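You operate a simulated robot arm through the tools that you are given. There is no shell and no other tool. Be economical: measure what you need, move in short steps, check, and stop when the job is done.

You are at the controls of a simulated two-armed robot. One attempt, no reset.

JOB
Fit the black board from the RETURNS carton in the grey case, clip the lid on and tighten the gland.
Fine: the boards in the yellow tray stay.

It is judged by the outcome, as a careful person would: the job done as asked, and still so three seconds after it is handed in. It fails if anything else is knocked over, pushed out of place, dropped, spilled or broken. Lids that push on must go on centred and level and be pressed home; caps that screw on are set level and turned clockwise until they are tight.

ROBOT AND FRAMES
Two 7-joint arms with three-finger grippers on one trunk, on a base that drives. Base frame: it is fixed to the floor where the robot stands at the start and does not move with it; the origin is under the middle of the robot, x ahead of it, y to its left, z up; the surface under the hand at the start is at about z = 0.75. Units: m, degrees, N and s.
The left shoulder is at the start at [0.07, 0.146, 1.138], the right one opposite. With the tool pointing down near the work surface each hand reaches from about 0.26 to 0.68 m from the robot's upright axis, wherever it stands, measured 20 degrees to its own side. Places, roughly: black board (9x6x4 cm) [0.8, 0.1, 0.8]; blue board (9x6x4 cm) [0.5, 0.8, 0.8]; front gland of the grey case [0.4, 0.2, 0.8]; green board (9x6x4 cm) [0.4, 0.8, 0.8]; left clip of the grey case [0.5, 0.3, 0.8]; lid of the grey case [0.6, 0.2, 0.8]; lid of the grey case (15x11x4 cm) [0.6, 0.2, 0.8]; right clip of the grey case [0.5, 0.1, 0.8]; rim of the grey case [0.5, 0.2, 0.8]; standoffs of the grey case [0.5, 0.2, 0.8]. Payload 2.2 kg a hand.
The tool frame of a hand sits at the grasp point between the pads (the TCP): z along the fingers, y along the line on which they close. The tips reach 0.028 m beyond it. Largest opening 0.102 m; the body of the gripper starts 0.071 m behind the TCP.
Orientation is that of the tool frame in the base frame, as [roll, pitch, yaw] about the fixed x, y, z axes, in that order (R = Rz(yaw) Ry(pitch) Rx(roll)). With the fingers straight down and closing along the base's y, the tool's x points along the base's -x, its y along +y and its z along -z.

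CONTROLS
- The arms move only by the tool nudge_tool. It takes "left_increments", "right_increments" or both (then of equal length, played together; a hand with none holds still); each is a list of rows, each a list of 7 numbers: the shift along the base's x, y, z in units of 30 mm (1.0 is 30 mm), then the turn, a rotation vector about the base's x, y, z in units of 4 degrees (1.0 is 4 degrees), then the closure in counts, from 0 (fully open) to 255 (shut). In form: [[dx, dy, dz, rx, ry, rz, hand], ...]. A call has 1 to 20 rows; each row shifts and turns the commanded pose from where the row before left it. A call with a number of a shift or a turn outside -1 to 1 is refused whole. Rows are played at 5 a second. More than 0.05 m and 8.6 degrees between two rows, or a gripper value outside its range, and nothing of the call is played. Where a pose cannot be reached the arm comes as near as it can. A force on the tool above 40 N (or 10 N above the force at the start of the call, whichever is more), or a blocked arm, ends the call early, and 0.2 s more pass. Each finger halts on what it meets, pressing with about 32 N; the grip force reading is that of the motor and also rises with nothing between the fingers. The clock runs only during rows and for 0.2 s after the last one: add rows that do not move to give the fingers time. It gives the time, the measured TCP pose, the force on the tool (base axes), the opening and the grip force at its end, in the units of the frame above (readings bear some noise), with the torque about the TCP (base axes, N m) and any sound that the robot's microphone picked up.
- Cameras (640 x 400 px; columns grow to the right, rows downward): "scene" is now at [0.1259, 0.0361, 1.3532]; the picture's right is [0.45, -0.89, 0.00], its down [-0.61, -0.31, -0.73] and it looks along [0.65, 0.33, -0.68] (base axes); focal length 294 px, centre (320, 200). "left" rides on the left gripper at [0.072, 0.038, -0.086] in its tool frame; the picture's right is [-0.47, 0.89, 0.00], its down [-0.60, -0.32, -0.73] and it looks along [-0.65, -0.34, 0.68] (tool axes); focal length 256 px, centre (320, 200). "right" rides on the right gripper at [0.069, 0.044, -0.086] in its tool frame; the picture's right is [-0.53, 0.85, 0.00], its down [-0.58, -0.36, -0.73] and it looks along [-0.62, -0.39, 0.68] (tool axes); focal length 256 px, centre (320, 200). There is no depth. A picture from a camera that has moved, and an enlarged one, comes with that camera's place and axes in the base frame and with its lens.
- grab_frame(camera): a new picture of that camera. It takes no simulated time.
- raise_lower(by): slides the trunk up (or, below 0, down) by that many m; the arms and the scene camera ride with it, the base frame stays. It gives what a move gives, with no picture.
- base_move(legs): drives the robot by 1 to 6 legs, each [ahead, left, turn to the left] in m, m and degrees, along the robot's own axes; the way and the turn of a leg run together, so that a leg with both is an arc; at most 1.5 m and 180 degrees a leg. The arms and the cameras ride along, it lands a little off, and it stops where it bumps. It gives what a move gives.
- head_to(pan, tilt): turns the head with the scene camera to pan (to the left, within 86 degrees either way) and tilt (down, from -29 to 69), counted from straight ahead of the robot. It gives what a move gives.
- enlarge(camera, box): a new picture of the part [left, top, right, bottom] of that camera's present view, enlarged. It takes no simulated time.
- close_job(): hands the job in; it is judged then, once.

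Go step by step. Nothing tells you exact positions but the pictures and the camera data: compare them with the known pose of the tool, close in by small moves and look again before you grip or let go. The budget is 120 turns and 92 pictures, counting those below and the enlarged ones. Unless the task says otherwise, let go and move clear before handing in, and close with one line.

The tools are called as a command line: name --argument value ..., lists and objects as JSON in quotes. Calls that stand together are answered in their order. nudge_tool: Moves the arms, as the interface text tells. Its arguments: {"type":"object","properties":{"left_increments":{"type":"array","items":{"type":"array","items":{"type":"number"}}},"right_increments":{"type":"array","items":{"type":"array","items":{"type":"number"}}}},"required":[]} The other tools are called the same way: raise_lower (by) slides the trunk up or down; base_move (legs) drives the base; head_to (pan, tilt) turns the head that bears the scene camera; grab_frame (camera) takes a picture; enlarge (camera, box) takes an enlarged picture of a part of a camera's view; close_job () hands the job in.

At the start:

```text
time_s: 0.0
left_eef_pos: [0.4269, 0.3813, 1.1027]
left_tool_rot: [-180.0, 0.0, -179.9]
left_wrist_force: [-0.3, 0.4, 0.3]
left_moment: [0.01, 0.04, -0.03]
left_grip_width: 0.1017
left_finger_force: 0.0
right_eef_pos: [0.4759, -0.0326, 1.0318]
right_tool_rot: [-179.9, 0.1, -180.0]
right_wrist_force: [-0.1, 0.5, -0.4]
right_moment: [-0.03, 0.0, 0.01]
right_grip_width: 0.102
right_finger_force: 0.1
trunk travel left (down, up): [-0.675, 0.265]
robot x, y, heading: [-0.0007, 0.003, -0.0]
head pan, tilt: [26.7, 43.1]
```

scene: 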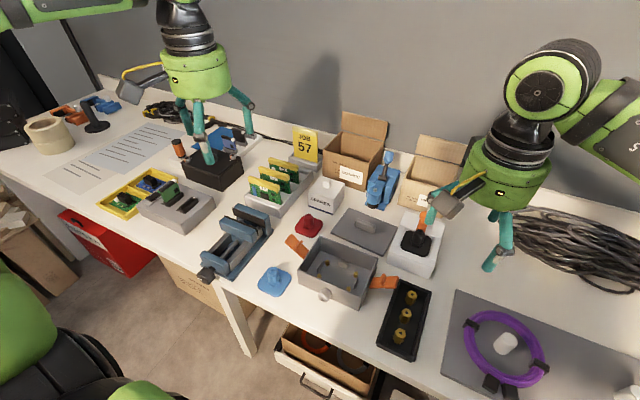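
right: 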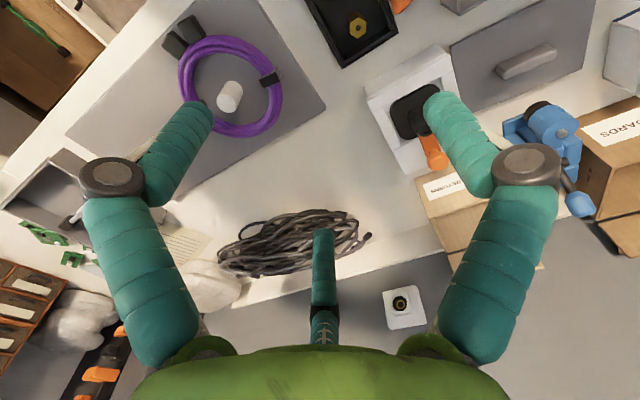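
left: 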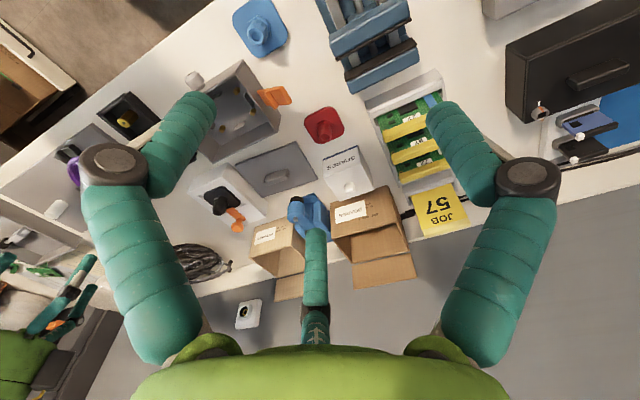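

I see the grey case with open orange clips, its lid behind it, and two cartons at the back. I'll look closer at the cartons and the case.

enlarge --camera "scene" --box '[300, 100, 500, 225]'

enlarge --camera "scene" --box '[250, 200, 450, 325]'

```text
3.20 times, centred on (400, 162) of scene
camera zoom: at [0.1259, 0.0361, 1.3532], right [0.45, -0.89, 0.0], down [-0.61, -0.31, -0.73], along [0.65, 0.33, -0.68], focal length 942 px, centre (64, 320)
```

zoom: 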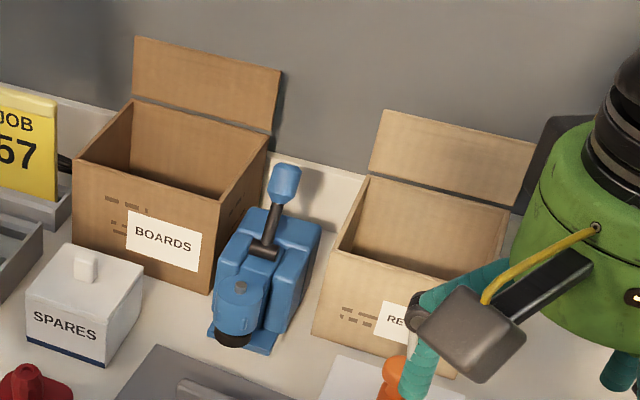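

```text
3.20 times, centred on (350, 262) of scene
camera zoom: at [0.1259, 0.0361, 1.3532], right [0.45, -0.89, 0.0], down [-0.61, -0.31, -0.73], along [0.65, 0.33, -0.68], focal length 942 px, centre (224, 0)
```

zoom: 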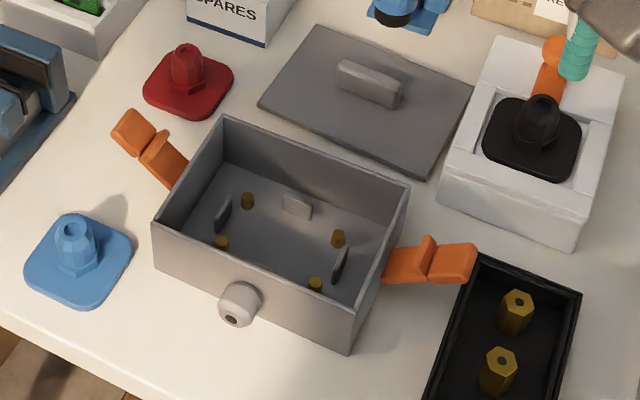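

The case spans about x 0.425–0.53, y 0.096–0.24. The RETURNS carton is the right one, around x 0.79–0.9, y 0–0.11, which is far, so I need to know whether I can drive closer; I'll look down at the table front.

head_to --pan 0 --tilt 69

grab_frame --camera "scene"

```text
time_s: 0.9
left_eef_pos: [0.4272, 0.3812, 1.1014]
left_tool_rot: [-180.0, -0.1, -179.9]
left_wrist_force: [0.0, 0.7, -0.9]
left_moment: [0.01, -0.01, -0.04]
left_grip_width: 0.1017
left_finger_force: 0.0
right_eef_pos: [0.4755, -0.0325, 1.0313]
right_tool_rot: [180.0, -0.1, 180.0]
right_wrist_force: [0.2, 0.3, -0.4]
right_moment: [0.03, 0.02, -0.01]
right_grip_width: 0.1023
right_finger_force: 0.1
trunk travel left (down, up): [-0.675, 0.265]
robot x, y, heading: [0.0004, 0.001, -0.3]
head pan, tilt: [0.0, 68.8]
```

```text
86 pictures are left
camera scene: at [0.1079, -0.001, 1.3216], right [0.0, -1.0, 0.0], down [-0.93, 0.0, -0.36], along [0.36, 0.0, -0.93], focal length 294 px, centre (320, 200)
```

scene: 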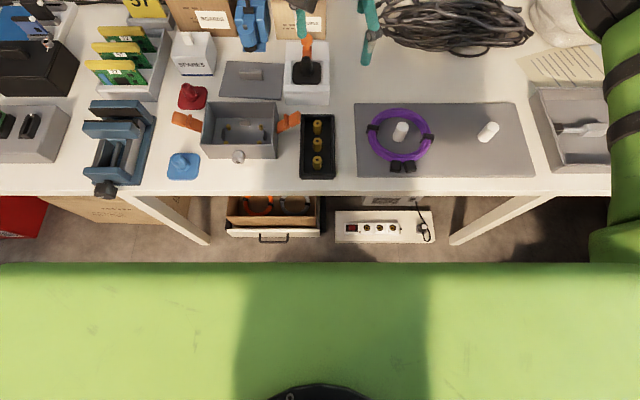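

The table edge is at about x = 0.35, and there's some gap before the robot's front. I'll try a short drive ahead.

base_move --legs '[[0.06, 0, 0]]'

grab_frame --camera "scene"

```text
time_s: 1.9
left_eef_pos: [0.4847, 0.3809, 1.1032]
left_tool_rot: [-180.0, 0.2, -179.9]
left_wrist_force: [-0.1, 0.4, -0.9]
left_moment: [-0.03, -0.06, -0.01]
left_grip_width: 0.1022
left_finger_force: 0.1
right_eef_pos: [0.5324, -0.0318, 1.032]
right_tool_rot: [-180.0, 0.1, -179.8]
right_wrist_force: [-0.8, -0.4, -0.2]
right_moment: [0.03, 0.0, -0.01]
right_grip_width: 0.1017
right_finger_force: 0.0
trunk travel left (down, up): [-0.675, 0.265]
robot x, y, heading: [0.0601, -0.0029, -0.1]
head pan, tilt: [0.0, 68.8]
```

```text
85 pictures are left
camera scene: at [0.1647, -0.0011, 1.3219], right [0.0, -1.0, 0.0], down [-0.93, 0.0, -0.36], along [0.36, 0.0, -0.93], focal length 294 px, centre (320, 200)
```

scene: 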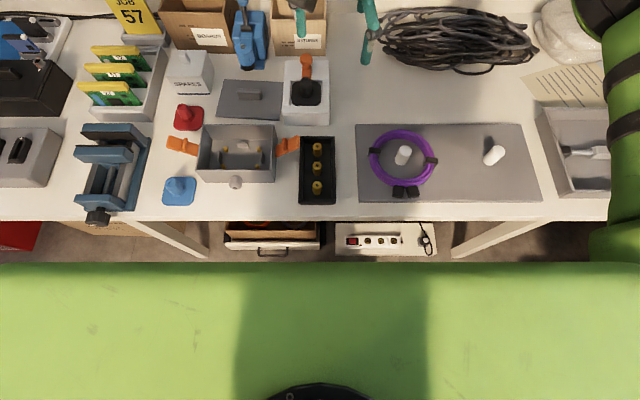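

No bump yet; I'll drive a bit farther.

base_move --legs '[[0.06, 0, 0]]'

head_to --pan 5 --tilt 45

grab_frame --camera "scene"

```text
time_s: 3.0
left_eef_pos: [0.5487, 0.3818, 1.0997]
left_tool_rot: [179.8, -0.2, 180.0]
left_wrist_force: [0.3, 0.2, -0.7]
left_moment: [-0.01, 0.06, -0.02]
left_grip_width: 0.1021
left_finger_force: 0.0
right_eef_pos: [0.5978, -0.0323, 1.03]
right_tool_rot: [-179.9, -0.1, 179.9]
right_wrist_force: [-0.2, -0.1, -1.1]
right_moment: [-0.02, 0.01, 0.01]
right_grip_width: 0.102
right_finger_force: 0.0
trunk travel left (down, up): [-0.675, 0.265]
robot x, y, heading: [0.1176, 0.0015, 0.0]
head pan, tilt: [0.0, 68.8]
stopped in leg 1: the robot was blocked; the commanded pose is now the measured one
```

```text
time_s: 3.9
left_eef_pos: [0.546, 0.3824, 1.1033]
left_tool_rot: [-179.9, 0.0, -180.0]
left_wrist_force: [-0.1, 0.9, 0.6]
left_moment: [-0.03, -0.01, 0.01]
left_grip_width: 0.1019
left_finger_force: 0.1
right_eef_pos: [0.5931, -0.0325, 1.0314]
right_tool_rot: [180.0, 0.0, -179.9]
right_wrist_force: [-0.6, 0.0, -0.7]
right_moment: [0.01, -0.01, 0.0]
right_grip_width: 0.1022
right_finger_force: 0.0
trunk travel left (down, up): [-0.675, 0.265]
robot x, y, heading: [0.1136, 0.0016, -0.0]
head pan, tilt: [5.0, 45.0]
```

```text
84 pictures are left
camera scene: at [0.2504, 0.0064, 1.3504], right [0.09, -1.0, 0.0], down [-0.7, -0.06, -0.71], along [0.7, 0.06, -0.71], focal length 294 px, centre (320, 200)
```

scene: 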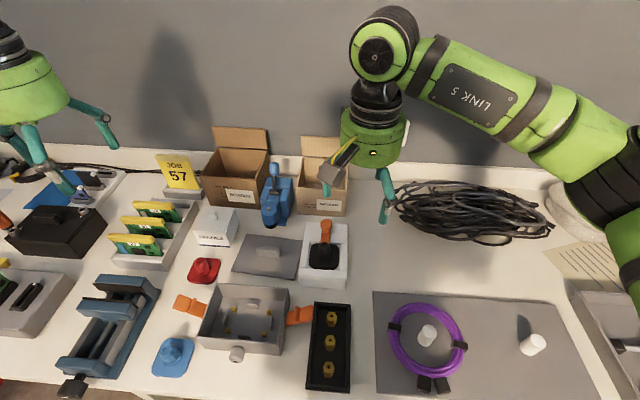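

The base touched the table at 0.117 and stopped, and nothing is visibly disturbed. I'll move the right hand aside and raise the trunk to see into the RETURNS carton.

nudge_tool --right_increments '[[0, -1, 0, 0, 0, 0, 0], [0, -1, 0, 0, 0, 0, 0], [0, -1, 0, 0, 0, 0, 0], [0, -1, 0, 0, 0, 0, 0], [0, -1, 0, 0, 0, 0, 0], [0, -1, 0, 0, 0, 0, 0]]'

raise_lower --by 0.26

enlarge --camera "scene" --box '[200, 120, 420, 257]'

```text
time_s: 5.3
left_eef_pos: [0.5453, 0.3798, 1.1031]
left_tool_rot: [179.9, -0.1, -179.9]
left_wrist_force: [0.1, -0.1, 0.1]
left_moment: [0.04, 0.0, 0.01]
left_grip_width: 0.1021
left_finger_force: 0.1
right_eef_pos: [0.5936, -0.2162, 1.0311]
right_tool_rot: [-180.0, 0.1, 180.0]
right_wrist_force: [-1.4, -0.1, -0.5]
right_moment: [0.02, 0.04, 0.03]
right_grip_width: 0.1019
right_finger_force: 0.1
trunk travel left (down, up): [-0.675, 0.265]
robot x, y, heading: [0.1219, 0.0028, -0.0]
head pan, tilt: [5.0, 45.0]
```

```text
time_s: 8.0
left_eef_pos: [0.5451, 0.381, 1.3628]
left_tool_rot: [-180.0, 0.0, -180.0]
left_wrist_force: [0.2, -0.6, -0.1]
left_moment: [-0.03, 0.03, 0.01]
left_grip_width: 0.1022
left_finger_force: 0.2
right_eef_pos: [0.5939, -0.2146, 1.2924]
right_tool_rot: [-180.0, 0.0, 179.9]
right_wrist_force: [0.6, -0.1, 0.0]
right_moment: [0.0, 0.0, 0.0]
right_grip_width: 0.1021
right_finger_force: 0.0
trunk travel left (down, up): [-0.935, 0.005]
robot x, y, heading: [0.1181, 0.0028, -0.4]
head pan, tilt: [5.0, 45.0]
```

```text
2.91 times, centred on (310, 188) of scene
camera zoom: at [0.2509, 0.0065, 1.6104], right [0.09, -1.0, 0.0], down [-0.7, -0.06, -0.71], along [0.7, 0.06, -0.71], focal length 856 px, centre (349, 234)
```

zoom: 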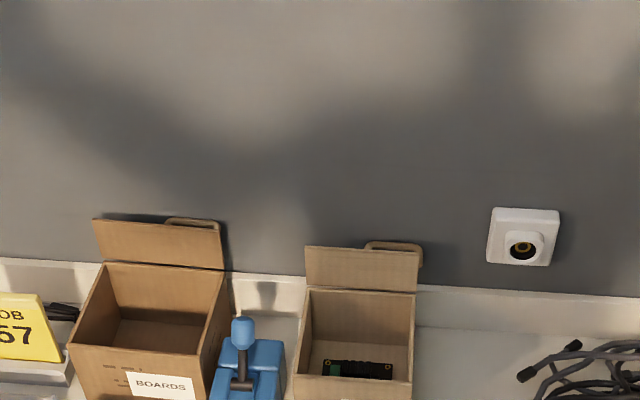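

The black board is visible in the RETURNS carton. I'll tilt down and zoom in.

head_to --pan 5 --tilt 58

enlarge --camera "scene" --box '[270, 110, 390, 185]'

enlarge --camera "scene" --box '[180, 130, 400, 268]'

```text
time_s: 8.7
left_eef_pos: [0.5457, 0.3818, 1.3615]
left_tool_rot: [180.0, 0.0, 180.0]
left_wrist_force: [-0.2, 0.8, 0.6]
left_moment: [-0.02, 0.02, -0.01]
left_grip_width: 0.1021
left_finger_force: 0.0
right_eef_pos: [0.5936, -0.2138, 1.291]
right_tool_rot: [180.0, 0.1, -180.0]
right_wrist_force: [-0.3, -0.3, -0.7]
right_moment: [0.02, 0.02, 0.02]
right_grip_width: 0.102
right_finger_force: 0.1
trunk travel left (down, up): [-0.935, 0.005]
robot x, y, heading: [0.1189, -0.0001, -0.2]
head pan, tilt: [5.0, 58.0]
```

```text
5.33 times, centred on (330, 148) of scene
camera zoom: at [0.2385, 0.0054, 1.5934], right [0.09, -1.0, 0.0], down [-0.84, -0.07, -0.53], along [0.53, 0.05, -0.85], focal length 1569 px, centre (267, 480)
```

zoom: 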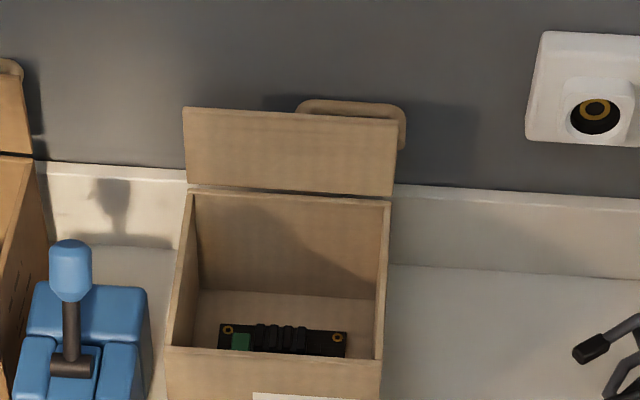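

```text
2.90 times, centred on (290, 199) of scene
camera zoom: at [0.2385, 0.0054, 1.5934], right [0.09, -1.0, 0.0], down [-0.84, -0.07, -0.53], along [0.53, 0.05, -0.85], focal length 853 px, centre (407, 203)
```

zoom: 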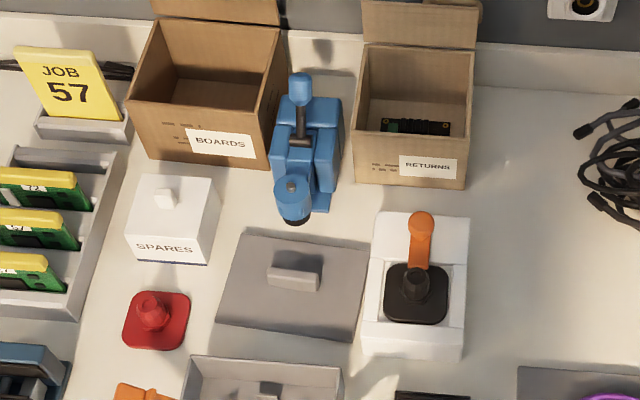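

The board lies flat in the carton, long side along y. I'll look at the gripper's shape itself and then bring the left hand's camera over the carton.

head_to --pan 40 --tilt 30

grab_frame --camera "scene"

grab_frame --camera "left"

```text
time_s: 9.8
left_eef_pos: [0.5452, 0.3814, 1.363]
left_tool_rot: [179.9, 0.0, -180.0]
left_wrist_force: [-1.1, -0.2, 0.0]
left_moment: [0.03, -0.01, 0.02]
left_grip_width: 0.1019
left_finger_force: 0.1
right_eef_pos: [0.595, -0.2146, 1.2911]
right_tool_rot: [179.9, 0.0, -180.0]
right_wrist_force: [-0.1, 0.0, 0.6]
right_moment: [-0.01, 0.02, 0.03]
right_grip_width: 0.102
right_finger_force: 0.1
trunk travel left (down, up): [-0.935, 0.005]
robot x, y, heading: [0.116, 0.0052, 0.1]
head pan, tilt: [40.0, 30.0]
```

```text
80 pictures are left
camera scene: at [0.2391, 0.0574, 1.633], right [0.64, -0.77, 0.0], down [-0.38, -0.32, -0.87], along [0.66, 0.56, -0.5], focal length 294 px, centre (320, 200)
```

scene: 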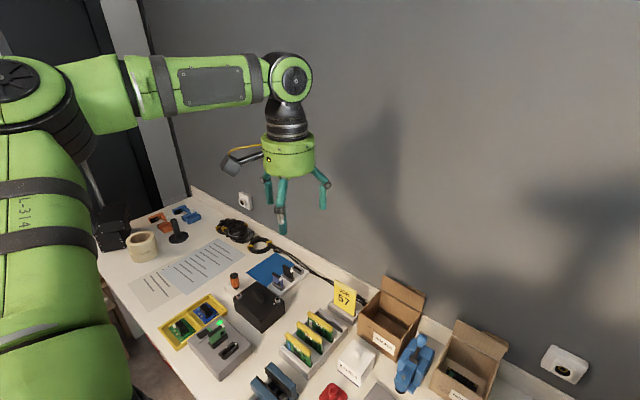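

```text
79 pictures are left
camera left: at [0.4716, 0.4195, 1.4482], right [0.46, 0.89, 0.0], down [0.6, -0.32, 0.73], along [0.65, -0.34, -0.68], focal length 256 px, centre (320, 200)
```

left: 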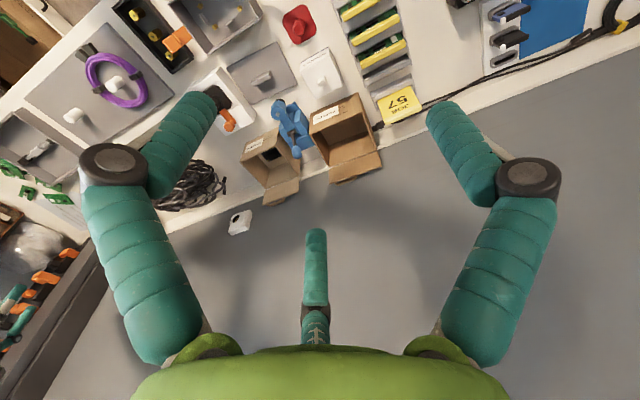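

The gripper looks three-pronged in the picture though it is described as two-fingered; I'll close it halfway to see how it acts.

nudge_tool --left_increments '[[0, 0, 0, 0, 0, 0, 255], [0, 0, 0, 0, 0, 0, 255], [0, 0, 0, 0, 0, 0, 255]]'

grab_frame --camera "left"

```text
time_s: 10.6
left_eef_pos: [0.5456, 0.3809, 1.3627]
left_tool_rot: [180.0, 0.1, -180.0]
left_wrist_force: [-0.6, 0.1, 0.0]
left_moment: [0.02, 0.01, -0.02]
left_grip_width: 0.0021
left_finger_force: 31.3
right_eef_pos: [0.5937, -0.2141, 1.292]
right_tool_rot: [-180.0, 0.1, 179.9]
right_wrist_force: [0.2, -0.2, -0.4]
right_moment: [0.03, 0.0, -0.02]
right_grip_width: 0.1021
right_finger_force: 0.1
trunk travel left (down, up): [-0.935, 0.005]
robot x, y, heading: [0.1167, 0.0014, -0.2]
head pan, tilt: [40.0, 30.0]
```

```text
78 pictures are left
camera left: at [0.4717, 0.4195, 1.4482], right [0.46, 0.89, 0.0], down [0.6, -0.32, 0.73], along [0.65, -0.34, -0.68], focal length 256 px, centre (320, 200)
```

left: 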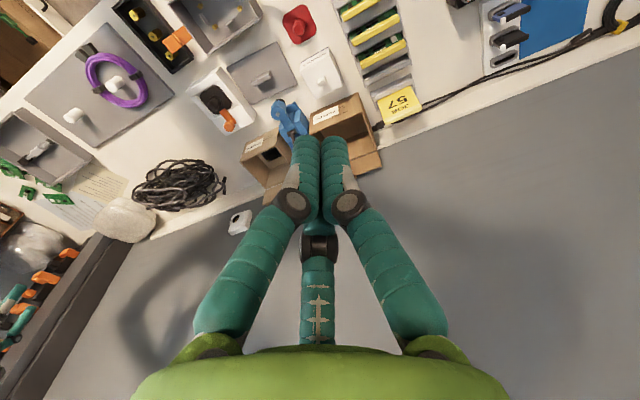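

Only the look is three-pronged. The board's centre is about (0.843, 0.05); I'll carry the left hand (z≈1.2) above the carton to look down at it.

nudge_tool --left_increments '[[0.8, -0.94, -0.5, 0, 0, 0, 0], [0.8, -0.94, -0.5, 0, 0, 0, 0], [0.8, -0.94, -0.5, 0, 0, 0, 0], [0.8, -0.94, -0.5, 0, 0, 0, 0], [0.8, -0.94, -0.5, 0, 0, 0, 0], [0.8, -0.94, -0.5, 0, 0, 0, 0], [0.8, -0.94, -0.5, 0, 0, 0, 0], [0.8, -0.94, -0.5, 0, 0, 0, 0], [0.8, -0.94, -0.5, 0, 0, 0, 0], [0.8, -0.94, -0.5, 0, 0, 0, 0]]'

grab_frame --camera "left"

```text
time_s: 12.8
left_eef_pos: [0.6621, 0.1948, 1.2392]
left_tool_rot: [-180.0, 0.1, -179.9]
left_wrist_force: [-0.4, 0.7, -0.8]
left_moment: [-0.01, 0.0, 0.01]
left_grip_width: 0.1021
left_finger_force: 0.0
left hand out of reach, approached as far as the arm can: row 6, 7, 8, 9, 10
right_eef_pos: [0.5938, -0.2142, 1.2917]
right_tool_rot: [180.0, -0.1, -180.0]
right_wrist_force: [-0.2, -0.5, -0.2]
right_moment: [0.02, -0.01, 0.02]
right_grip_width: 0.102
right_finger_force: 0.1
trunk travel left (down, up): [-0.935, 0.005]
robot x, y, heading: [0.1169, -0.0015, -0.1]
head pan, tilt: [40.0, 30.0]
```

```text
77 pictures are left
camera left: at [0.5873, 0.2328, 1.3247], right [0.46, 0.89, 0.0], down [0.6, -0.32, 0.73], along [0.65, -0.34, -0.68], focal length 256 px, centre (320, 200)
```

left: 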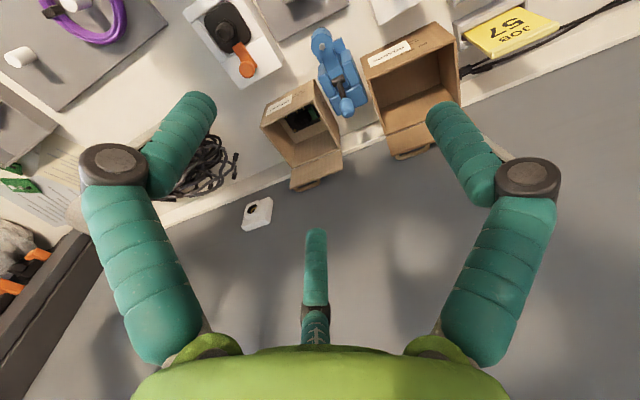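

The arm is limited here because of its height. I'll enlarge the carton from this view first.

enlarge --camera "left" --box '[250, 75, 350, 138]'

raise_lower --by -0.2

```text
6.35 times, centred on (300, 106) of left
camera zoom: at [0.5873, 0.2328, 1.3247], right [0.46, 0.89, 0.0], down [0.6, -0.32, 0.73], along [0.65, -0.34, -0.68], focal length 1625 px, centre (447, 794)
```

zoom: 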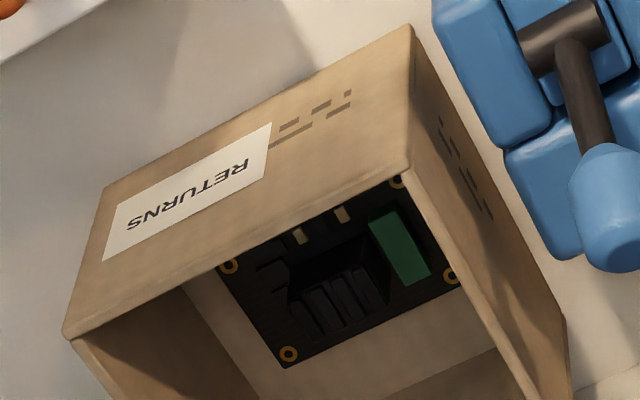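

```text
time_s: 14.9
left_eef_pos: [0.6614, 0.1928, 1.0385]
left_tool_rot: [180.0, 0.1, -180.0]
left_wrist_force: [0.0, 0.3, 0.2]
left_moment: [-0.01, 0.0, 0.0]
left_grip_width: 0.1019
left_finger_force: 0.0
right_eef_pos: [0.5932, -0.2138, 1.0922]
right_tool_rot: [179.9, 0.1, -180.0]
right_wrist_force: [-0.1, -0.6, 0.0]
right_moment: [0.0, 0.03, -0.02]
right_grip_width: 0.1021
right_finger_force: 0.0
trunk travel left (down, up): [-0.735, 0.205]
robot x, y, heading: [0.1184, -0.0007, -0.1]
head pan, tilt: [40.0, 30.0]
```

The board carries a finned heatsink in the middle (a good grip), a green terminal on its left, with holes spaced the same as the case's standoffs (≈43×73 mm). I'll tilt the left hand forward 16° for reach and approach above the carton.

nudge_tool --left_increments '[[0, 0, 0, 0, -1, 0, 0], [0, 0, 0, 0, -1, 0, 0], [0, 0, 0, 0, -1, 0, 0], [0, 0, 0, 0, -1, 0, 0]]'

```text
time_s: 15.9
left_eef_pos: [0.6604, 0.195, 1.039]
left_tool_rot: [-179.9, 16.1, 179.9]
left_wrist_force: [0.7, -0.1, 0.2]
left_moment: [-0.04, -0.04, 0.02]
left_grip_width: 0.1022
left_finger_force: 0.0
right_eef_pos: [0.5932, -0.2127, 1.0917]
right_tool_rot: [179.9, 0.0, -179.9]
right_wrist_force: [0.1, -0.3, 0.8]
right_moment: [-0.02, -0.02, 0.01]
right_grip_width: 0.1021
right_finger_force: 0.2
trunk travel left (down, up): [-0.735, 0.205]
robot x, y, heading: [0.1144, 0.0018, -0.1]
head pan, tilt: [40.0, 30.0]
```

nudge_tool --left_increments '[[0.9, -0.78, -0.2, 0, 0, 0, 0], [0.9, -0.78, -0.2, 0, 0, 0, 0], [0.9, -0.78, -0.2, 0, 0, 0, 0], [0.9, -0.78, -0.2, 0, 0, 0, 0], [0.9, -0.78, -0.2, 0, 0, 0, 0], [0.9, -0.78, -0.2, 0, 0, 0, 0]]'

grab_frame --camera "left"

```text
time_s: 17.3
left_eef_pos: [0.6935, 0.165, 1.0305]
left_tool_rot: [-179.8, 16.2, -180.0]
left_wrist_force: [-0.8, -0.5, -0.6]
left_moment: [-0.01, -0.05, 0.02]
left_grip_width: 0.1023
left_finger_force: 0.0
left hand out of reach, approached as far as the arm can: row 2, 3, 4, 5, 6
right_eef_pos: [0.5936, -0.2141, 1.0931]
right_tool_rot: [179.9, 0.0, -180.0]
right_wrist_force: [0.1, -0.8, 0.3]
right_moment: [0.0, 0.0, 0.01]
right_grip_width: 0.1021
right_finger_force: 0.1
trunk travel left (down, up): [-0.735, 0.205]
robot x, y, heading: [0.1201, -0.0008, -0.4]
head pan, tilt: [40.0, 30.0]
```

```text
75 pictures are left
camera left: at [0.5984, 0.2046, 1.0943], right [0.45, 0.89, 0.13], down [0.38, -0.32, 0.87], along [0.81, -0.34, -0.47], focal length 256 px, centre (320, 200)
```

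left: 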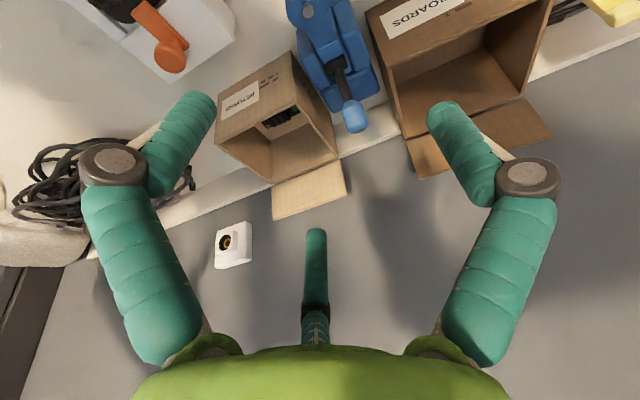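

Reach is better when the hand is low relative to the shoulder, so I'll raise the trunk while lowering the arm, then reach forward.

raise_lower --by 0.18

nudge_tool --left_increments '[[0, 0, -1, 0, 0, 0, 0], [0, 0, -1, 0, 0, 0, 0], [0, 0, -1, 0, 0, 0, 0], [0, 0, -1, 0, 0, 0, 0], [0, 0, -1, 0, 0, 0, 0], [0, 0, -1, 0, 0, 0, 0], [0.8, -0.6, 0, 0, 0, 0, 0], [0.8, -0.6, 0, 0, 0, 0, 0], [0.8, -0.6, 0, 0, 0, 0, 0], [0.8, -0.6, 0, 0, 0, 0, 0], [0.8, -0.6, 0, 0, 0, 0, 0]]'

grab_frame --camera "left"

```text
time_s: 19.3
left_eef_pos: [0.693, 0.1671, 1.212]
left_tool_rot: [-179.9, 16.1, 180.0]
left_wrist_force: [-0.5, 0.9, 0.3]
left_moment: [0.02, 0.03, -0.04]
left_grip_width: 0.1022
left_finger_force: 0.1
right_eef_pos: [0.5939, -0.2138, 1.2712]
right_tool_rot: [179.9, 0.0, -180.0]
right_wrist_force: [0.0, 1.0, 0.3]
right_moment: [-0.01, -0.01, 0.01]
right_grip_width: 0.1021
right_finger_force: 0.1
trunk travel left (down, up): [-0.915, 0.025]
robot x, y, heading: [0.1157, -0.001, 0.0]
head pan, tilt: [40.0, 30.0]
```

```text
time_s: 21.7
left_eef_pos: [0.6855, 0.1941, 1.135]
left_tool_rot: [-179.9, 16.2, -180.0]
left_wrist_force: [0.3, 0.1, 0.6]
left_moment: [-0.04, 0.0, 0.01]
left_grip_width: 0.102
left_finger_force: 0.0
left hand out of reach, approached as far as the arm can: row 1, 2, 3, 4, 5, 6, 7, 8, 9, 10, 11
right_eef_pos: [0.5936, -0.2151, 1.2715]
right_tool_rot: [179.9, 0.1, 179.9]
right_wrist_force: [0.4, 0.0, -0.5]
right_moment: [0.01, -0.04, -0.02]
right_grip_width: 0.1023
right_finger_force: 0.0
trunk travel left (down, up): [-0.915, 0.025]
robot x, y, heading: [0.1164, 0.001, 0.0]
head pan, tilt: [40.0, 30.0]
```

```text
74 pictures are left
camera left: at [0.5902, 0.2339, 1.197], right [0.45, 0.89, 0.13], down [0.38, -0.32, 0.87], along [0.81, -0.34, -0.47], focal length 256 px, centre (320, 200)
```

left: 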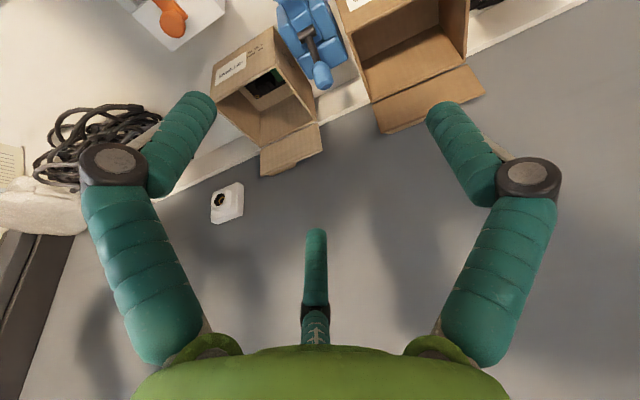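

The arm seems to be stuck at a limit; I'll retract, go down, then reach out again to learn the true limit.

nudge_tool --left_increments '[[-1, 0, 0, 0, 0, 0, 0], [-1, 0, 0, 0, 0, 0, 0], [-1, 0, 0, 0, 0, 0, 0], [-1, 0, 0, 0, 0, 0, 0], [0, 0, -1, 0, 0, 0, 0], [0, 0, -1, 0, 0, 0, 0], [0, 0, -1, 0, 0, 0, 0], [0, 0, -1, 0, 0, 0, 0], [1, -0.5, 0, 0, 0, 0, 0], [1, -0.5, 0, 0, 0, 0, 0], [1, -0.5, 0, 0, 0, 0, 0], [1, -0.5, 0, 0, 0, 0, 0], [1, -0.5, 0, 0, 0, 0, 0]]'

head_to --pan 30 --tilt 30

grab_frame --camera "scene"

```text
time_s: 24.5
left_eef_pos: [0.6598, 0.1952, 1.1014]
left_tool_rot: [-179.8, 16.1, -180.0]
left_wrist_force: [0.1, 1.1, 0.3]
left_moment: [-0.01, 0.01, 0.0]
left_grip_width: 0.102
left_finger_force: 0.0
left hand out of reach, approached as far as the arm can: row 8, 9, 10, 11, 12, 13
right_eef_pos: [0.594, -0.2139, 1.2705]
right_tool_rot: [179.9, -0.1, 179.9]
right_wrist_force: [0.3, 0.0, 0.5]
right_moment: [0.01, 0.03, -0.04]
right_grip_width: 0.1019
right_finger_force: 0.0
trunk travel left (down, up): [-0.915, 0.025]
robot x, y, heading: [0.1151, 0.0022, -0.1]
head pan, tilt: [40.0, 30.0]
```

```text
time_s: 25.2
left_eef_pos: [0.659, 0.1951, 1.1028]
left_tool_rot: [-180.0, 16.2, 179.9]
left_wrist_force: [1.4, 0.6, 0.0]
left_moment: [0.01, 0.01, -0.01]
left_grip_width: 0.102
left_finger_force: 0.1
right_eef_pos: [0.5929, -0.2146, 1.2716]
right_tool_rot: [-180.0, 0.0, 180.0]
right_wrist_force: [0.1, 1.0, -0.7]
right_moment: [0.0, -0.03, -0.01]
right_grip_width: 0.1021
right_finger_force: 0.1
trunk travel left (down, up): [-0.915, 0.025]
robot x, y, heading: [0.1153, -0.0003, 0.1]
head pan, tilt: [30.0, 30.0]
```

```text
73 pictures are left
camera scene: at [0.2482, 0.0445, 1.613], right [0.5, -0.87, 0.0], down [-0.43, -0.25, -0.87], along [0.75, 0.43, -0.5], focal length 294 px, centre (320, 200)
```

scene: 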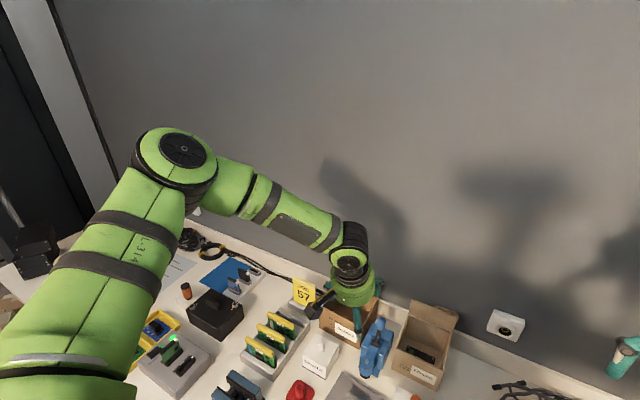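

The elbow sits out to the left and the arm is far from straight, so it's a posture limit rather than length. The left hand reaches best on its own side, so I'll shift the base right and see how far ahead it can go there.

base_move --legs '[[-0.03, 0, 0], [0, -0.24, 0], [0.1, 0, 0]]'

head_to --pan 15 --tilt 50

grab_frame --camera "scene"

```text
time_s: 28.0
left_eef_pos: [0.6533, -0.0422, 1.1022]
left_tool_rot: [-179.6, 16.1, -180.0]
left_wrist_force: [0.5, 0.0, -1.4]
left_moment: [0.0, 0.05, -0.05]
left_grip_width: 0.1021
left_finger_force: 0.0
right_eef_pos: [0.586, -0.4524, 1.2713]
right_tool_rot: [-179.8, -0.1, 179.8]
right_wrist_force: [0.5, -0.4, -0.6]
right_moment: [-0.01, 0.02, 0.02]
right_grip_width: 0.1021
right_finger_force: 0.0
trunk travel left (down, up): [-0.915, 0.025]
robot x, y, heading: [0.1094, -0.241, -0.2]
head pan, tilt: [30.0, 30.0]
stopped in leg 3: the robot was blocked; the commanded pose is now the measured one
```

```text
time_s: 28.8
left_eef_pos: [0.6523, -0.0442, 1.101]
left_tool_rot: [-179.9, 16.0, 179.9]
left_wrist_force: [1.0, -0.7, 0.4]
left_moment: [0.0, 0.02, 0.02]
left_grip_width: 0.1022
left_finger_force: 0.0
right_eef_pos: [0.5868, -0.4545, 1.2707]
right_tool_rot: [-180.0, -0.1, 179.6]
right_wrist_force: [-0.7, 0.1, -0.8]
right_moment: [0.0, 0.0, -0.01]
right_grip_width: 0.1019
right_finger_force: 0.0
trunk travel left (down, up): [-0.915, 0.025]
robot x, y, heading: [0.112, -0.2355, -0.1]
head pan, tilt: [15.0, 50.0]
```

```text
72 pictures are left
camera scene: at [0.2378, -0.2189, 1.5834], right [0.25, -0.97, 0.0], down [-0.74, -0.2, -0.64], along [0.62, 0.16, -0.77], focal length 294 px, centre (320, 200)
```

scene: 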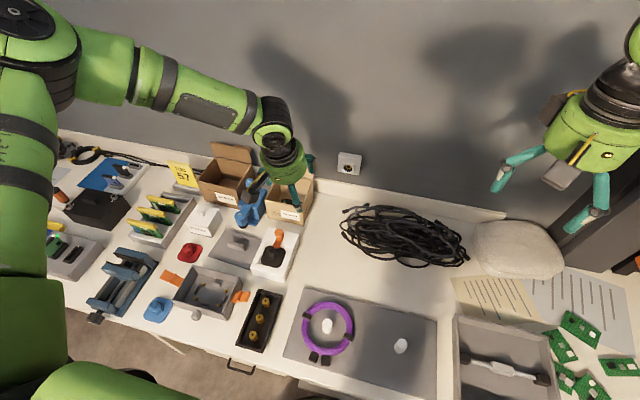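

The same limit ahead, so it's the table edge. Now I'll test reaching toward the carton on the left hand's own side.

nudge_tool --left_increments '[[0.8, 0.5, 0, 0, 0, 0, 0], [0.8, 0.5, 0, 0, 0, 0, 0], [0.8, 0.5, 0, 0, 0, 0, 0], [0.8, 0.5, 0, 0, 0, 0, 0], [0.8, 0.5, 0, 0, 0, 0, 0], [0.8, 0.5, 0, 0, 0, 0, 0]]'

```text
time_s: 30.2
left_eef_pos: [0.7385, 0.0714, 1.1364]
left_tool_rot: [-179.8, 16.2, 179.9]
left_wrist_force: [-0.4, -0.1, -0.2]
left_moment: [-0.05, 0.0, 0.01]
left_grip_width: 0.102
left_finger_force: 0.1
left hand out of reach, approached as far as the arm can: row 1, 2, 3, 4, 5, 6
right_eef_pos: [0.5839, -0.4526, 1.2726]
right_tool_rot: [-179.9, 0.0, 179.8]
right_wrist_force: [-0.6, -0.6, -0.7]
right_moment: [0.01, -0.01, -0.03]
right_grip_width: 0.1021
right_finger_force: 0.0
trunk travel left (down, up): [-0.915, 0.025]
robot x, y, heading: [0.1125, -0.2366, -0.4]
head pan, tilt: [15.0, 50.0]
```

Going upward relative to the shoulder gained reach. I'll lower the trunk a bit and test reaching forward and up relative to it.

raise_lower --by -0.12

nudge_tool --left_increments '[[0.5, -0.1, 0.5, 0, 0, 0, 0], [0.5, -0.1, 0.5, 0, 0, 0, 0], [0.5, -0.1, 0.5, 0, 0, 0, 0], [0.5, -0.1, 0.5, 0, 0, 0, 0], [0.5, -0.1, 0.5, 0, 0, 0, 0], [0.5, -0.1, 0.5, 0, 0, 0, 0]]'

```text
time_s: 31.7
left_eef_pos: [0.7372, 0.0687, 1.0183]
left_tool_rot: [-179.8, 16.3, 179.9]
left_wrist_force: [0.0, 0.5, -0.4]
left_moment: [-0.02, 0.0, -0.01]
left_grip_width: 0.102
left_finger_force: 0.1
right_eef_pos: [0.5849, -0.4543, 1.1512]
right_tool_rot: [180.0, -0.1, 179.8]
right_wrist_force: [0.5, 1.0, 0.5]
right_moment: [0.05, -0.02, 0.01]
right_grip_width: 0.1021
right_finger_force: 0.1
trunk travel left (down, up): [-0.795, 0.145]
robot x, y, heading: [0.1092, -0.2389, -0.4]
head pan, tilt: [15.0, 50.0]
```

```text
time_s: 33.1
left_eef_pos: [0.7643, 0.0647, 1.1203]
left_tool_rot: [-179.8, 16.4, 179.7]
left_wrist_force: [-0.3, 0.4, 0.2]
left_moment: [0.01, -0.03, -0.01]
left_grip_width: 0.1025
left_finger_force: 0.2
left hand out of reach, approached as far as the arm can: row 1, 2, 3, 4, 5, 6
right_eef_pos: [0.5849, -0.4531, 1.1519]
right_tool_rot: [180.0, 0.0, 179.8]
right_wrist_force: [0.2, -0.5, 0.1]
right_moment: [0.0, 0.01, -0.02]
right_grip_width: 0.1021
right_finger_force: 0.0
trunk travel left (down, up): [-0.795, 0.145]
robot x, y, heading: [0.1085, -0.2347, -0.4]
head pan, tilt: [15.0, 50.0]
```

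head_to --pan 40 --tilt 25

grab_frame --camera "scene"

```text
time_s: 34.0
left_eef_pos: [0.7645, 0.0646, 1.1194]
left_tool_rot: [-179.7, 16.4, 180.0]
left_wrist_force: [0.3, -0.4, 0.4]
left_moment: [0.03, 0.02, -0.03]
left_grip_width: 0.1021
left_finger_force: 0.0
right_eef_pos: [0.5846, -0.4546, 1.1512]
right_tool_rot: [180.0, 0.1, 179.7]
right_wrist_force: [0.0, 0.0, -0.1]
right_moment: [0.0, 0.0, -0.03]
right_grip_width: 0.1021
right_finger_force: 0.0
trunk travel left (down, up): [-0.795, 0.145]
robot x, y, heading: [0.1093, -0.2365, -0.2]
head pan, tilt: [40.0, 25.0]
```

```text
71 pictures are left
camera scene: at [0.2324, -0.1796, 1.5009], right [0.64, -0.77, 0.0], down [-0.33, -0.27, -0.91], along [0.7, 0.58, -0.42], focal length 294 px, centre (320, 200)
```

scene: 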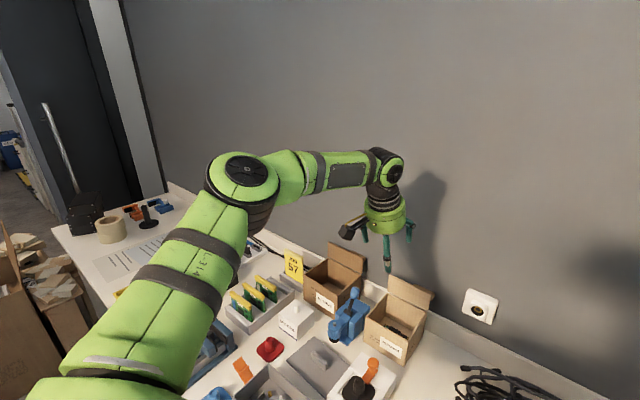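

The elbow is still well bent, so some wrist joint is limiting. I'll test whether less tilt helps.

nudge_tool --left_increments '[[0, 0, 0, 0, 1, 0, 0], [0, 0, 0, 0, 1, 0, 0], [0, 0, 0, 0, 1, 0, 0], [0, 0, 0, 0, 1, 0, 0], [0.6, 0, -0.3, 0, 0, 0, 0], [0.6, 0, -0.3, 0, 0, 0, 0], [0.6, 0, -0.3, 0, 0, 0, 0], [0.6, 0, -0.3, 0, 0, 0, 0]]'

```text
time_s: 35.8
left_eef_pos: [0.7077, 0.08, 1.1078]
left_tool_rot: [-179.8, 0.4, 179.9]
left_wrist_force: [-0.2, 0.0, 0.1]
left_moment: [-0.01, 0.0, 0.0]
left_grip_width: 0.102
left_finger_force: 0.1
left hand out of reach, approached as far as the arm can: row 1, 2, 3, 4, 5, 6, 7, 8
right_eef_pos: [0.5846, -0.4526, 1.1533]
right_tool_rot: [180.0, 0.0, 179.8]
right_wrist_force: [0.9, 0.6, 0.1]
right_moment: [0.0, -0.03, -0.02]
right_grip_width: 0.102
right_finger_force: 0.2
trunk travel left (down, up): [-0.795, 0.145]
robot x, y, heading: [0.1106, -0.2354, -0.2]
head pan, tilt: [40.0, 25.0]
```

Tilt helps, and being outward of the shoulder helps a lot. Turning the robot to the right would both bring the left shoulder forward and put the carton on its outer side. I'll back off, turn right 35°, and close in again.

nudge_tool --left_increments '[[-1, 0, 0, 0, -1, 0, 0], [-1, 0, 0, 0, -1, 0, 0], [-1, 0, 0, 0, -1, 0, 0], [-1, 0, 0, 0, -1, 0, 0]]'

base_move --legs '[[-0.1, 0.12, 0], [0, 0, -35], [0.115, 0.08, 0]]'

```text
time_s: 36.8
left_eef_pos: [0.5882, 0.0814, 1.1096]
left_tool_rot: [-179.7, 16.5, -180.0]
left_wrist_force: [-0.5, 0.0, 0.4]
left_moment: [-0.02, -0.06, 0.01]
left_grip_width: 0.1018
left_finger_force: 0.1
right_eef_pos: [0.582, -0.4529, 1.1535]
right_tool_rot: [-179.9, 0.0, 179.8]
right_wrist_force: [-0.9, 0.2, 0.5]
right_moment: [-0.02, -0.03, -0.05]
right_grip_width: 0.102
right_finger_force: 0.0
trunk travel left (down, up): [-0.795, 0.145]
robot x, y, heading: [0.1131, -0.2367, -0.3]
head pan, tilt: [40.0, 25.0]
```

```text
time_s: 40.8
left_eef_pos: [0.692, -0.1336, 1.1042]
left_tool_rot: [-179.6, 16.0, 145.0]
left_wrist_force: [1.1, 1.0, -0.8]
left_moment: [-0.02, 0.06, -0.07]
left_grip_width: 0.1016
left_finger_force: 0.0
right_eef_pos: [0.3805, -0.5674, 1.1499]
right_tool_rot: [-179.8, -0.4, 144.8]
right_wrist_force: [0.4, 0.4, 1.2]
right_moment: [0.0, 0.05, 0.01]
right_grip_width: 0.102
right_finger_force: 0.1
trunk travel left (down, up): [-0.795, 0.145]
robot x, y, heading: [0.1078, -0.1174, -35.4]
head pan, tilt: [40.0, 25.0]
```

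base_move --legs '[[0.05, 0.035, 0]]'

```text
time_s: 41.8
left_eef_pos: [0.6873, -0.1324, 1.1093]
left_tool_rot: [-179.9, 16.1, 144.9]
left_wrist_force: [0.0, 0.1, 0.2]
left_moment: [0.02, -0.01, 0.02]
left_grip_width: 0.1021
left_finger_force: 0.0
right_eef_pos: [0.3753, -0.5676, 1.1526]
right_tool_rot: [-180.0, 0.0, 145.0]
right_wrist_force: [1.0, -0.1, -0.7]
right_moment: [-0.05, 0.01, -0.01]
right_grip_width: 0.1021
right_finger_force: 0.0
trunk travel left (down, up): [-0.795, 0.145]
robot x, y, heading: [0.1064, -0.1188, -35.2]
head pan, tilt: [40.0, 25.0]
```

Now I'll turn the left hand's yaw back so it closes along base y, while moving toward the carton.

nudge_tool --left_increments '[[0.25, 0.65, 0, 0, 0, 0.97, 0], [0.25, 0.65, 0, 0, 0, 0.97, 0], [0.25, 0.65, 0, 0, 0, 0.97, 0], [0.25, 0.65, 0, 0, 0, 0.97, 0], [0.25, 0.65, 0, 0, 0, 0.97, 0], [0.25, 0.65, 0, 0, 0, 0.97, 0], [0.25, 0.65, 0, 0, 0, 0.97, 0], [0.25, 0.65, 0, 0, 0, 0.97, 0], [0.25, 0.65, 0, 0, 0, 0.97, 0], [0.5, 0.0, 0, 0, 0, 0, 0], [0.5, 0.0, 0, 0, 0, 0, 0]]'

grab_frame --camera "left"

```text
time_s: 44.2
left_eef_pos: [0.7844, 0.0417, 1.1099]
left_tool_rot: [-179.8, 16.2, 179.8]
left_wrist_force: [-0.1, 0.1, 0.3]
left_moment: [0.01, 0.02, 0.04]
left_grip_width: 0.1021
left_finger_force: 0.0
right_eef_pos: [0.3765, -0.5677, 1.1506]
right_tool_rot: [-179.9, 0.0, 144.9]
right_wrist_force: [-0.1, -0.5, 0.3]
right_moment: [0.02, 0.0, -0.01]
right_grip_width: 0.102
right_finger_force: 0.1
trunk travel left (down, up): [-0.795, 0.145]
robot x, y, heading: [0.1123, -0.1179, -35.0]
head pan, tilt: [40.0, 25.0]
```

```text
70 pictures are left
camera left: at [0.6897, 0.0812, 1.1715], right [0.45, 0.88, 0.13], down [0.38, -0.32, 0.87], along [0.81, -0.34, -0.47], focal length 256 px, centre (320, 200)
```

left: 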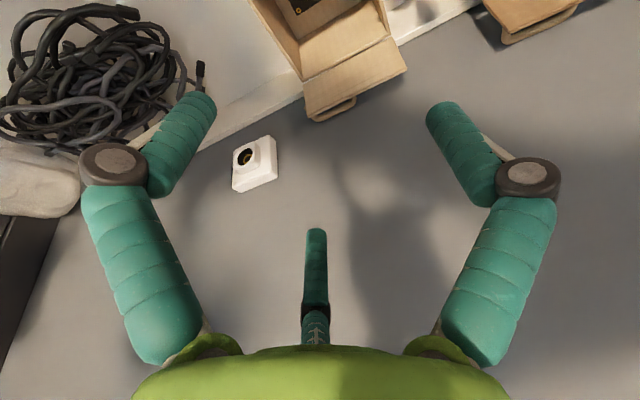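

Reach is fine now. I'll go further forward with less tilt and see if it holds.

nudge_tool --left_increments '[[0.6, 0.2, -0.3, 0, 1, 0, 0], [0.6, 0.2, -0.3, 0, 1, 0, 0], [0, 0, -0.3, 0, 1, 0, 0], [0, 0, -0.3, 0, 1, 0, 0]]'

grab_frame --camera "left"

```text
time_s: 45.2
left_eef_pos: [0.8207, 0.0538, 1.0715]
left_tool_rot: [-179.8, 0.1, 180.0]
left_wrist_force: [-0.5, 0.0, 1.0]
left_moment: [0.02, 0.02, 0.03]
left_grip_width: 0.1022
left_finger_force: 0.1
right_eef_pos: [0.3765, -0.5681, 1.1511]
right_tool_rot: [-179.9, 0.0, 144.9]
right_wrist_force: [0.5, -0.4, 0.3]
right_moment: [0.05, 0.02, 0.03]
right_grip_width: 0.1021
right_finger_force: 0.1
trunk travel left (down, up): [-0.795, 0.145]
robot x, y, heading: [0.1077, -0.118, -35.3]
head pan, tilt: [40.0, 25.0]
```

```text
69 pictures are left
camera left: at [0.7472, 0.0926, 1.1578], right [0.47, 0.88, 0.0], down [0.6, -0.32, 0.73], along [0.65, -0.34, -0.68], focal length 256 px, centre (320, 200)
```

left: 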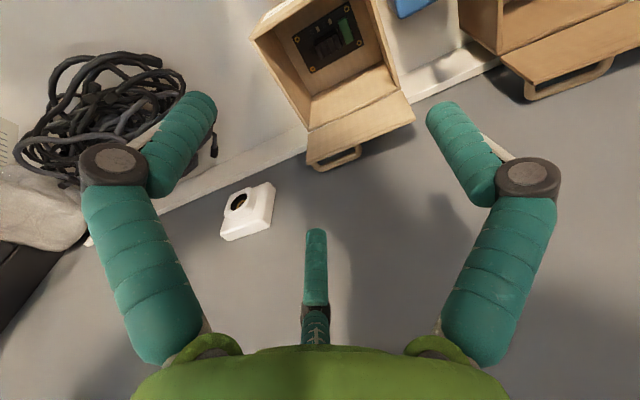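

Straight down, the hand reaches x = 0.82 without complaint. I'll zoom in on the board.

enlarge --camera "left" --box '[250, 0, 410, 100]'

```text
4.00 times, centred on (330, 50) of left
camera zoom: at [0.7472, 0.0926, 1.1578], right [0.47, 0.88, 0.0], down [0.6, -0.32, 0.73], along [0.65, -0.34, -0.68], focal length 1024 px, centre (280, 800)
```

zoom: 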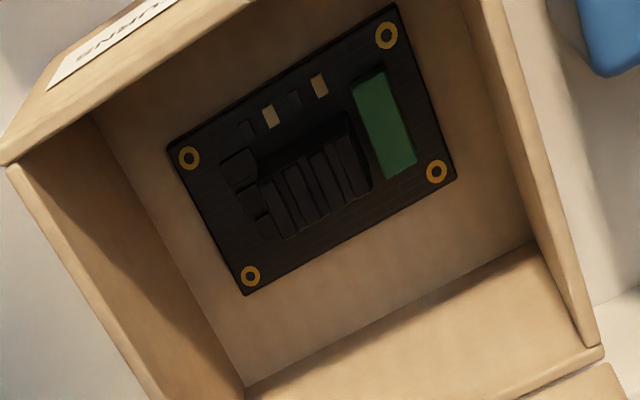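

The board's centre is (0.8506, 0.0527), aligned with the axes; the heatsink spans about x 0.834–0.857, y 0.035–0.069. The green terminal leaves no room for a finger at its side, so I'll grip the heatsink along x: I turn the hand to yaw 90.

nudge_tool --left_increments '[[0, 0, 0, 0, 0, -1, 0], [0, 0, 0, 0, 0, -1, 0], [0, 0, 0, 0, 0, -1, 0], [0, 0, 0, 0, 0, -1, 0], [0, 0, 0, 0, 0, -1, 0], [0, 0, 0, 0, 0, -1, 0], [0, 0, 0, 0, 0, -1, 0], [0, 0, 0, 0, 0, -1, 0], [0, 0, 0, 0, 0, -1, 0], [0, 0, 0, 0, 0, -1, 0], [0, 0, 0, 0, 0, -1, 0], [0, 0, 0, 0, 0, -1, 0], [0, 0, 0, 0, 0, -1, 0], [0, 0, 0, 0, 0, -1, 0], [0, 0, 0, 0, 0, -1, 0], [0, 0, 0, 0, 0, -1, 0], [0, 0, 0, 0, 0, -1, 0], [0, 0, 0, 0, 0, -1, 0], [0, 0, 0, 0, 0, -1, 0], [0, 0, 0, 0, 0, -1, 0]]'

nudge_tool --left_increments '[[0.3, 0, 0, 0, 0, -0.9, 90], [0.3, 0, 0, 0, 0, -0.9, 90], [0.3, 0, 0, 0, 0, -0.7, 90], [0, 0, 0, 0, 0, 0, 90]]'

grab_frame --camera "left"

```text
time_s: 49.4
left_eef_pos: [0.8195, 0.0538, 1.0725]
left_tool_rot: [-179.8, 0.3, 99.9]
left_wrist_force: [-0.1, -0.2, 0.3]
left_moment: [-0.01, -0.04, -0.01]
left_grip_width: 0.1023
left_finger_force: 0.1
right_eef_pos: [0.3758, -0.5679, 1.1519]
right_tool_rot: [-180.0, -0.1, 144.9]
right_wrist_force: [-0.2, -0.2, -0.7]
right_moment: [0.03, 0.0, -0.05]
right_grip_width: 0.1019
right_finger_force: 0.0
trunk travel left (down, up): [-0.795, 0.145]
robot x, y, heading: [0.1119, -0.1203, -35.3]
head pan, tilt: [40.0, 25.0]
```

```text
time_s: 50.4
left_eef_pos: [0.846, 0.0541, 1.0725]
left_tool_rot: [-179.8, 0.3, 89.9]
left_wrist_force: [-0.2, 0.2, 0.3]
left_moment: [-0.02, 0.04, 0.02]
left_grip_width: 0.0661
left_finger_force: 0.0
right_eef_pos: [0.3759, -0.568, 1.1513]
right_tool_rot: [179.9, 0.0, 144.9]
right_wrist_force: [-0.4, -0.1, -0.3]
right_moment: [0.02, 0.03, 0.01]
right_grip_width: 0.102
right_finger_force: 0.1
trunk travel left (down, up): [-0.795, 0.145]
robot x, y, heading: [0.1128, -0.1178, -35.4]
head pan, tilt: [40.0, 25.0]
```

```text
67 pictures are left
camera left: at [0.8829, 0.1269, 1.1584], right [0.88, -0.47, 0.0], down [-0.32, -0.6, 0.73], along [-0.34, -0.65, -0.68], focal length 256 px, centre (320, 200)
```

left: 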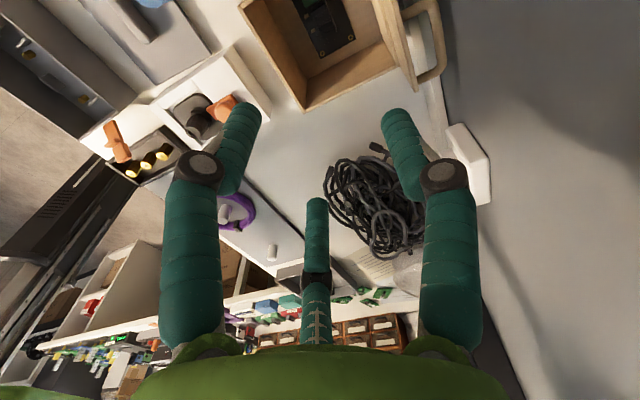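

enlarge --camera "left" --box '[240, 0, 400, 100]'

```text
4.00 times, centred on (320, 50) of left
camera zoom: at [0.8829, 0.1269, 1.1584], right [0.88, -0.47, 0.0], down [-0.32, -0.6, 0.73], along [-0.34, -0.65, -0.68], focal length 1024 px, centre (320, 800)
```

zoom: 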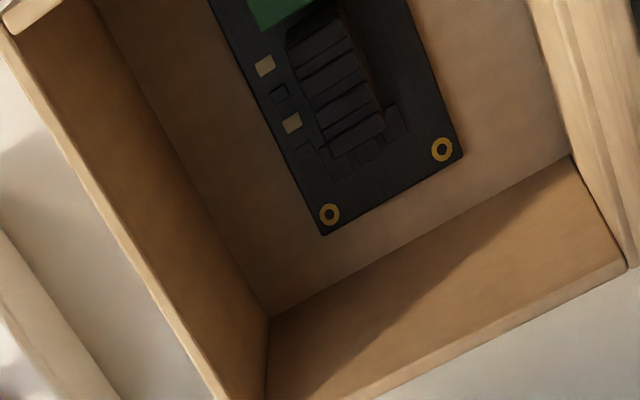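

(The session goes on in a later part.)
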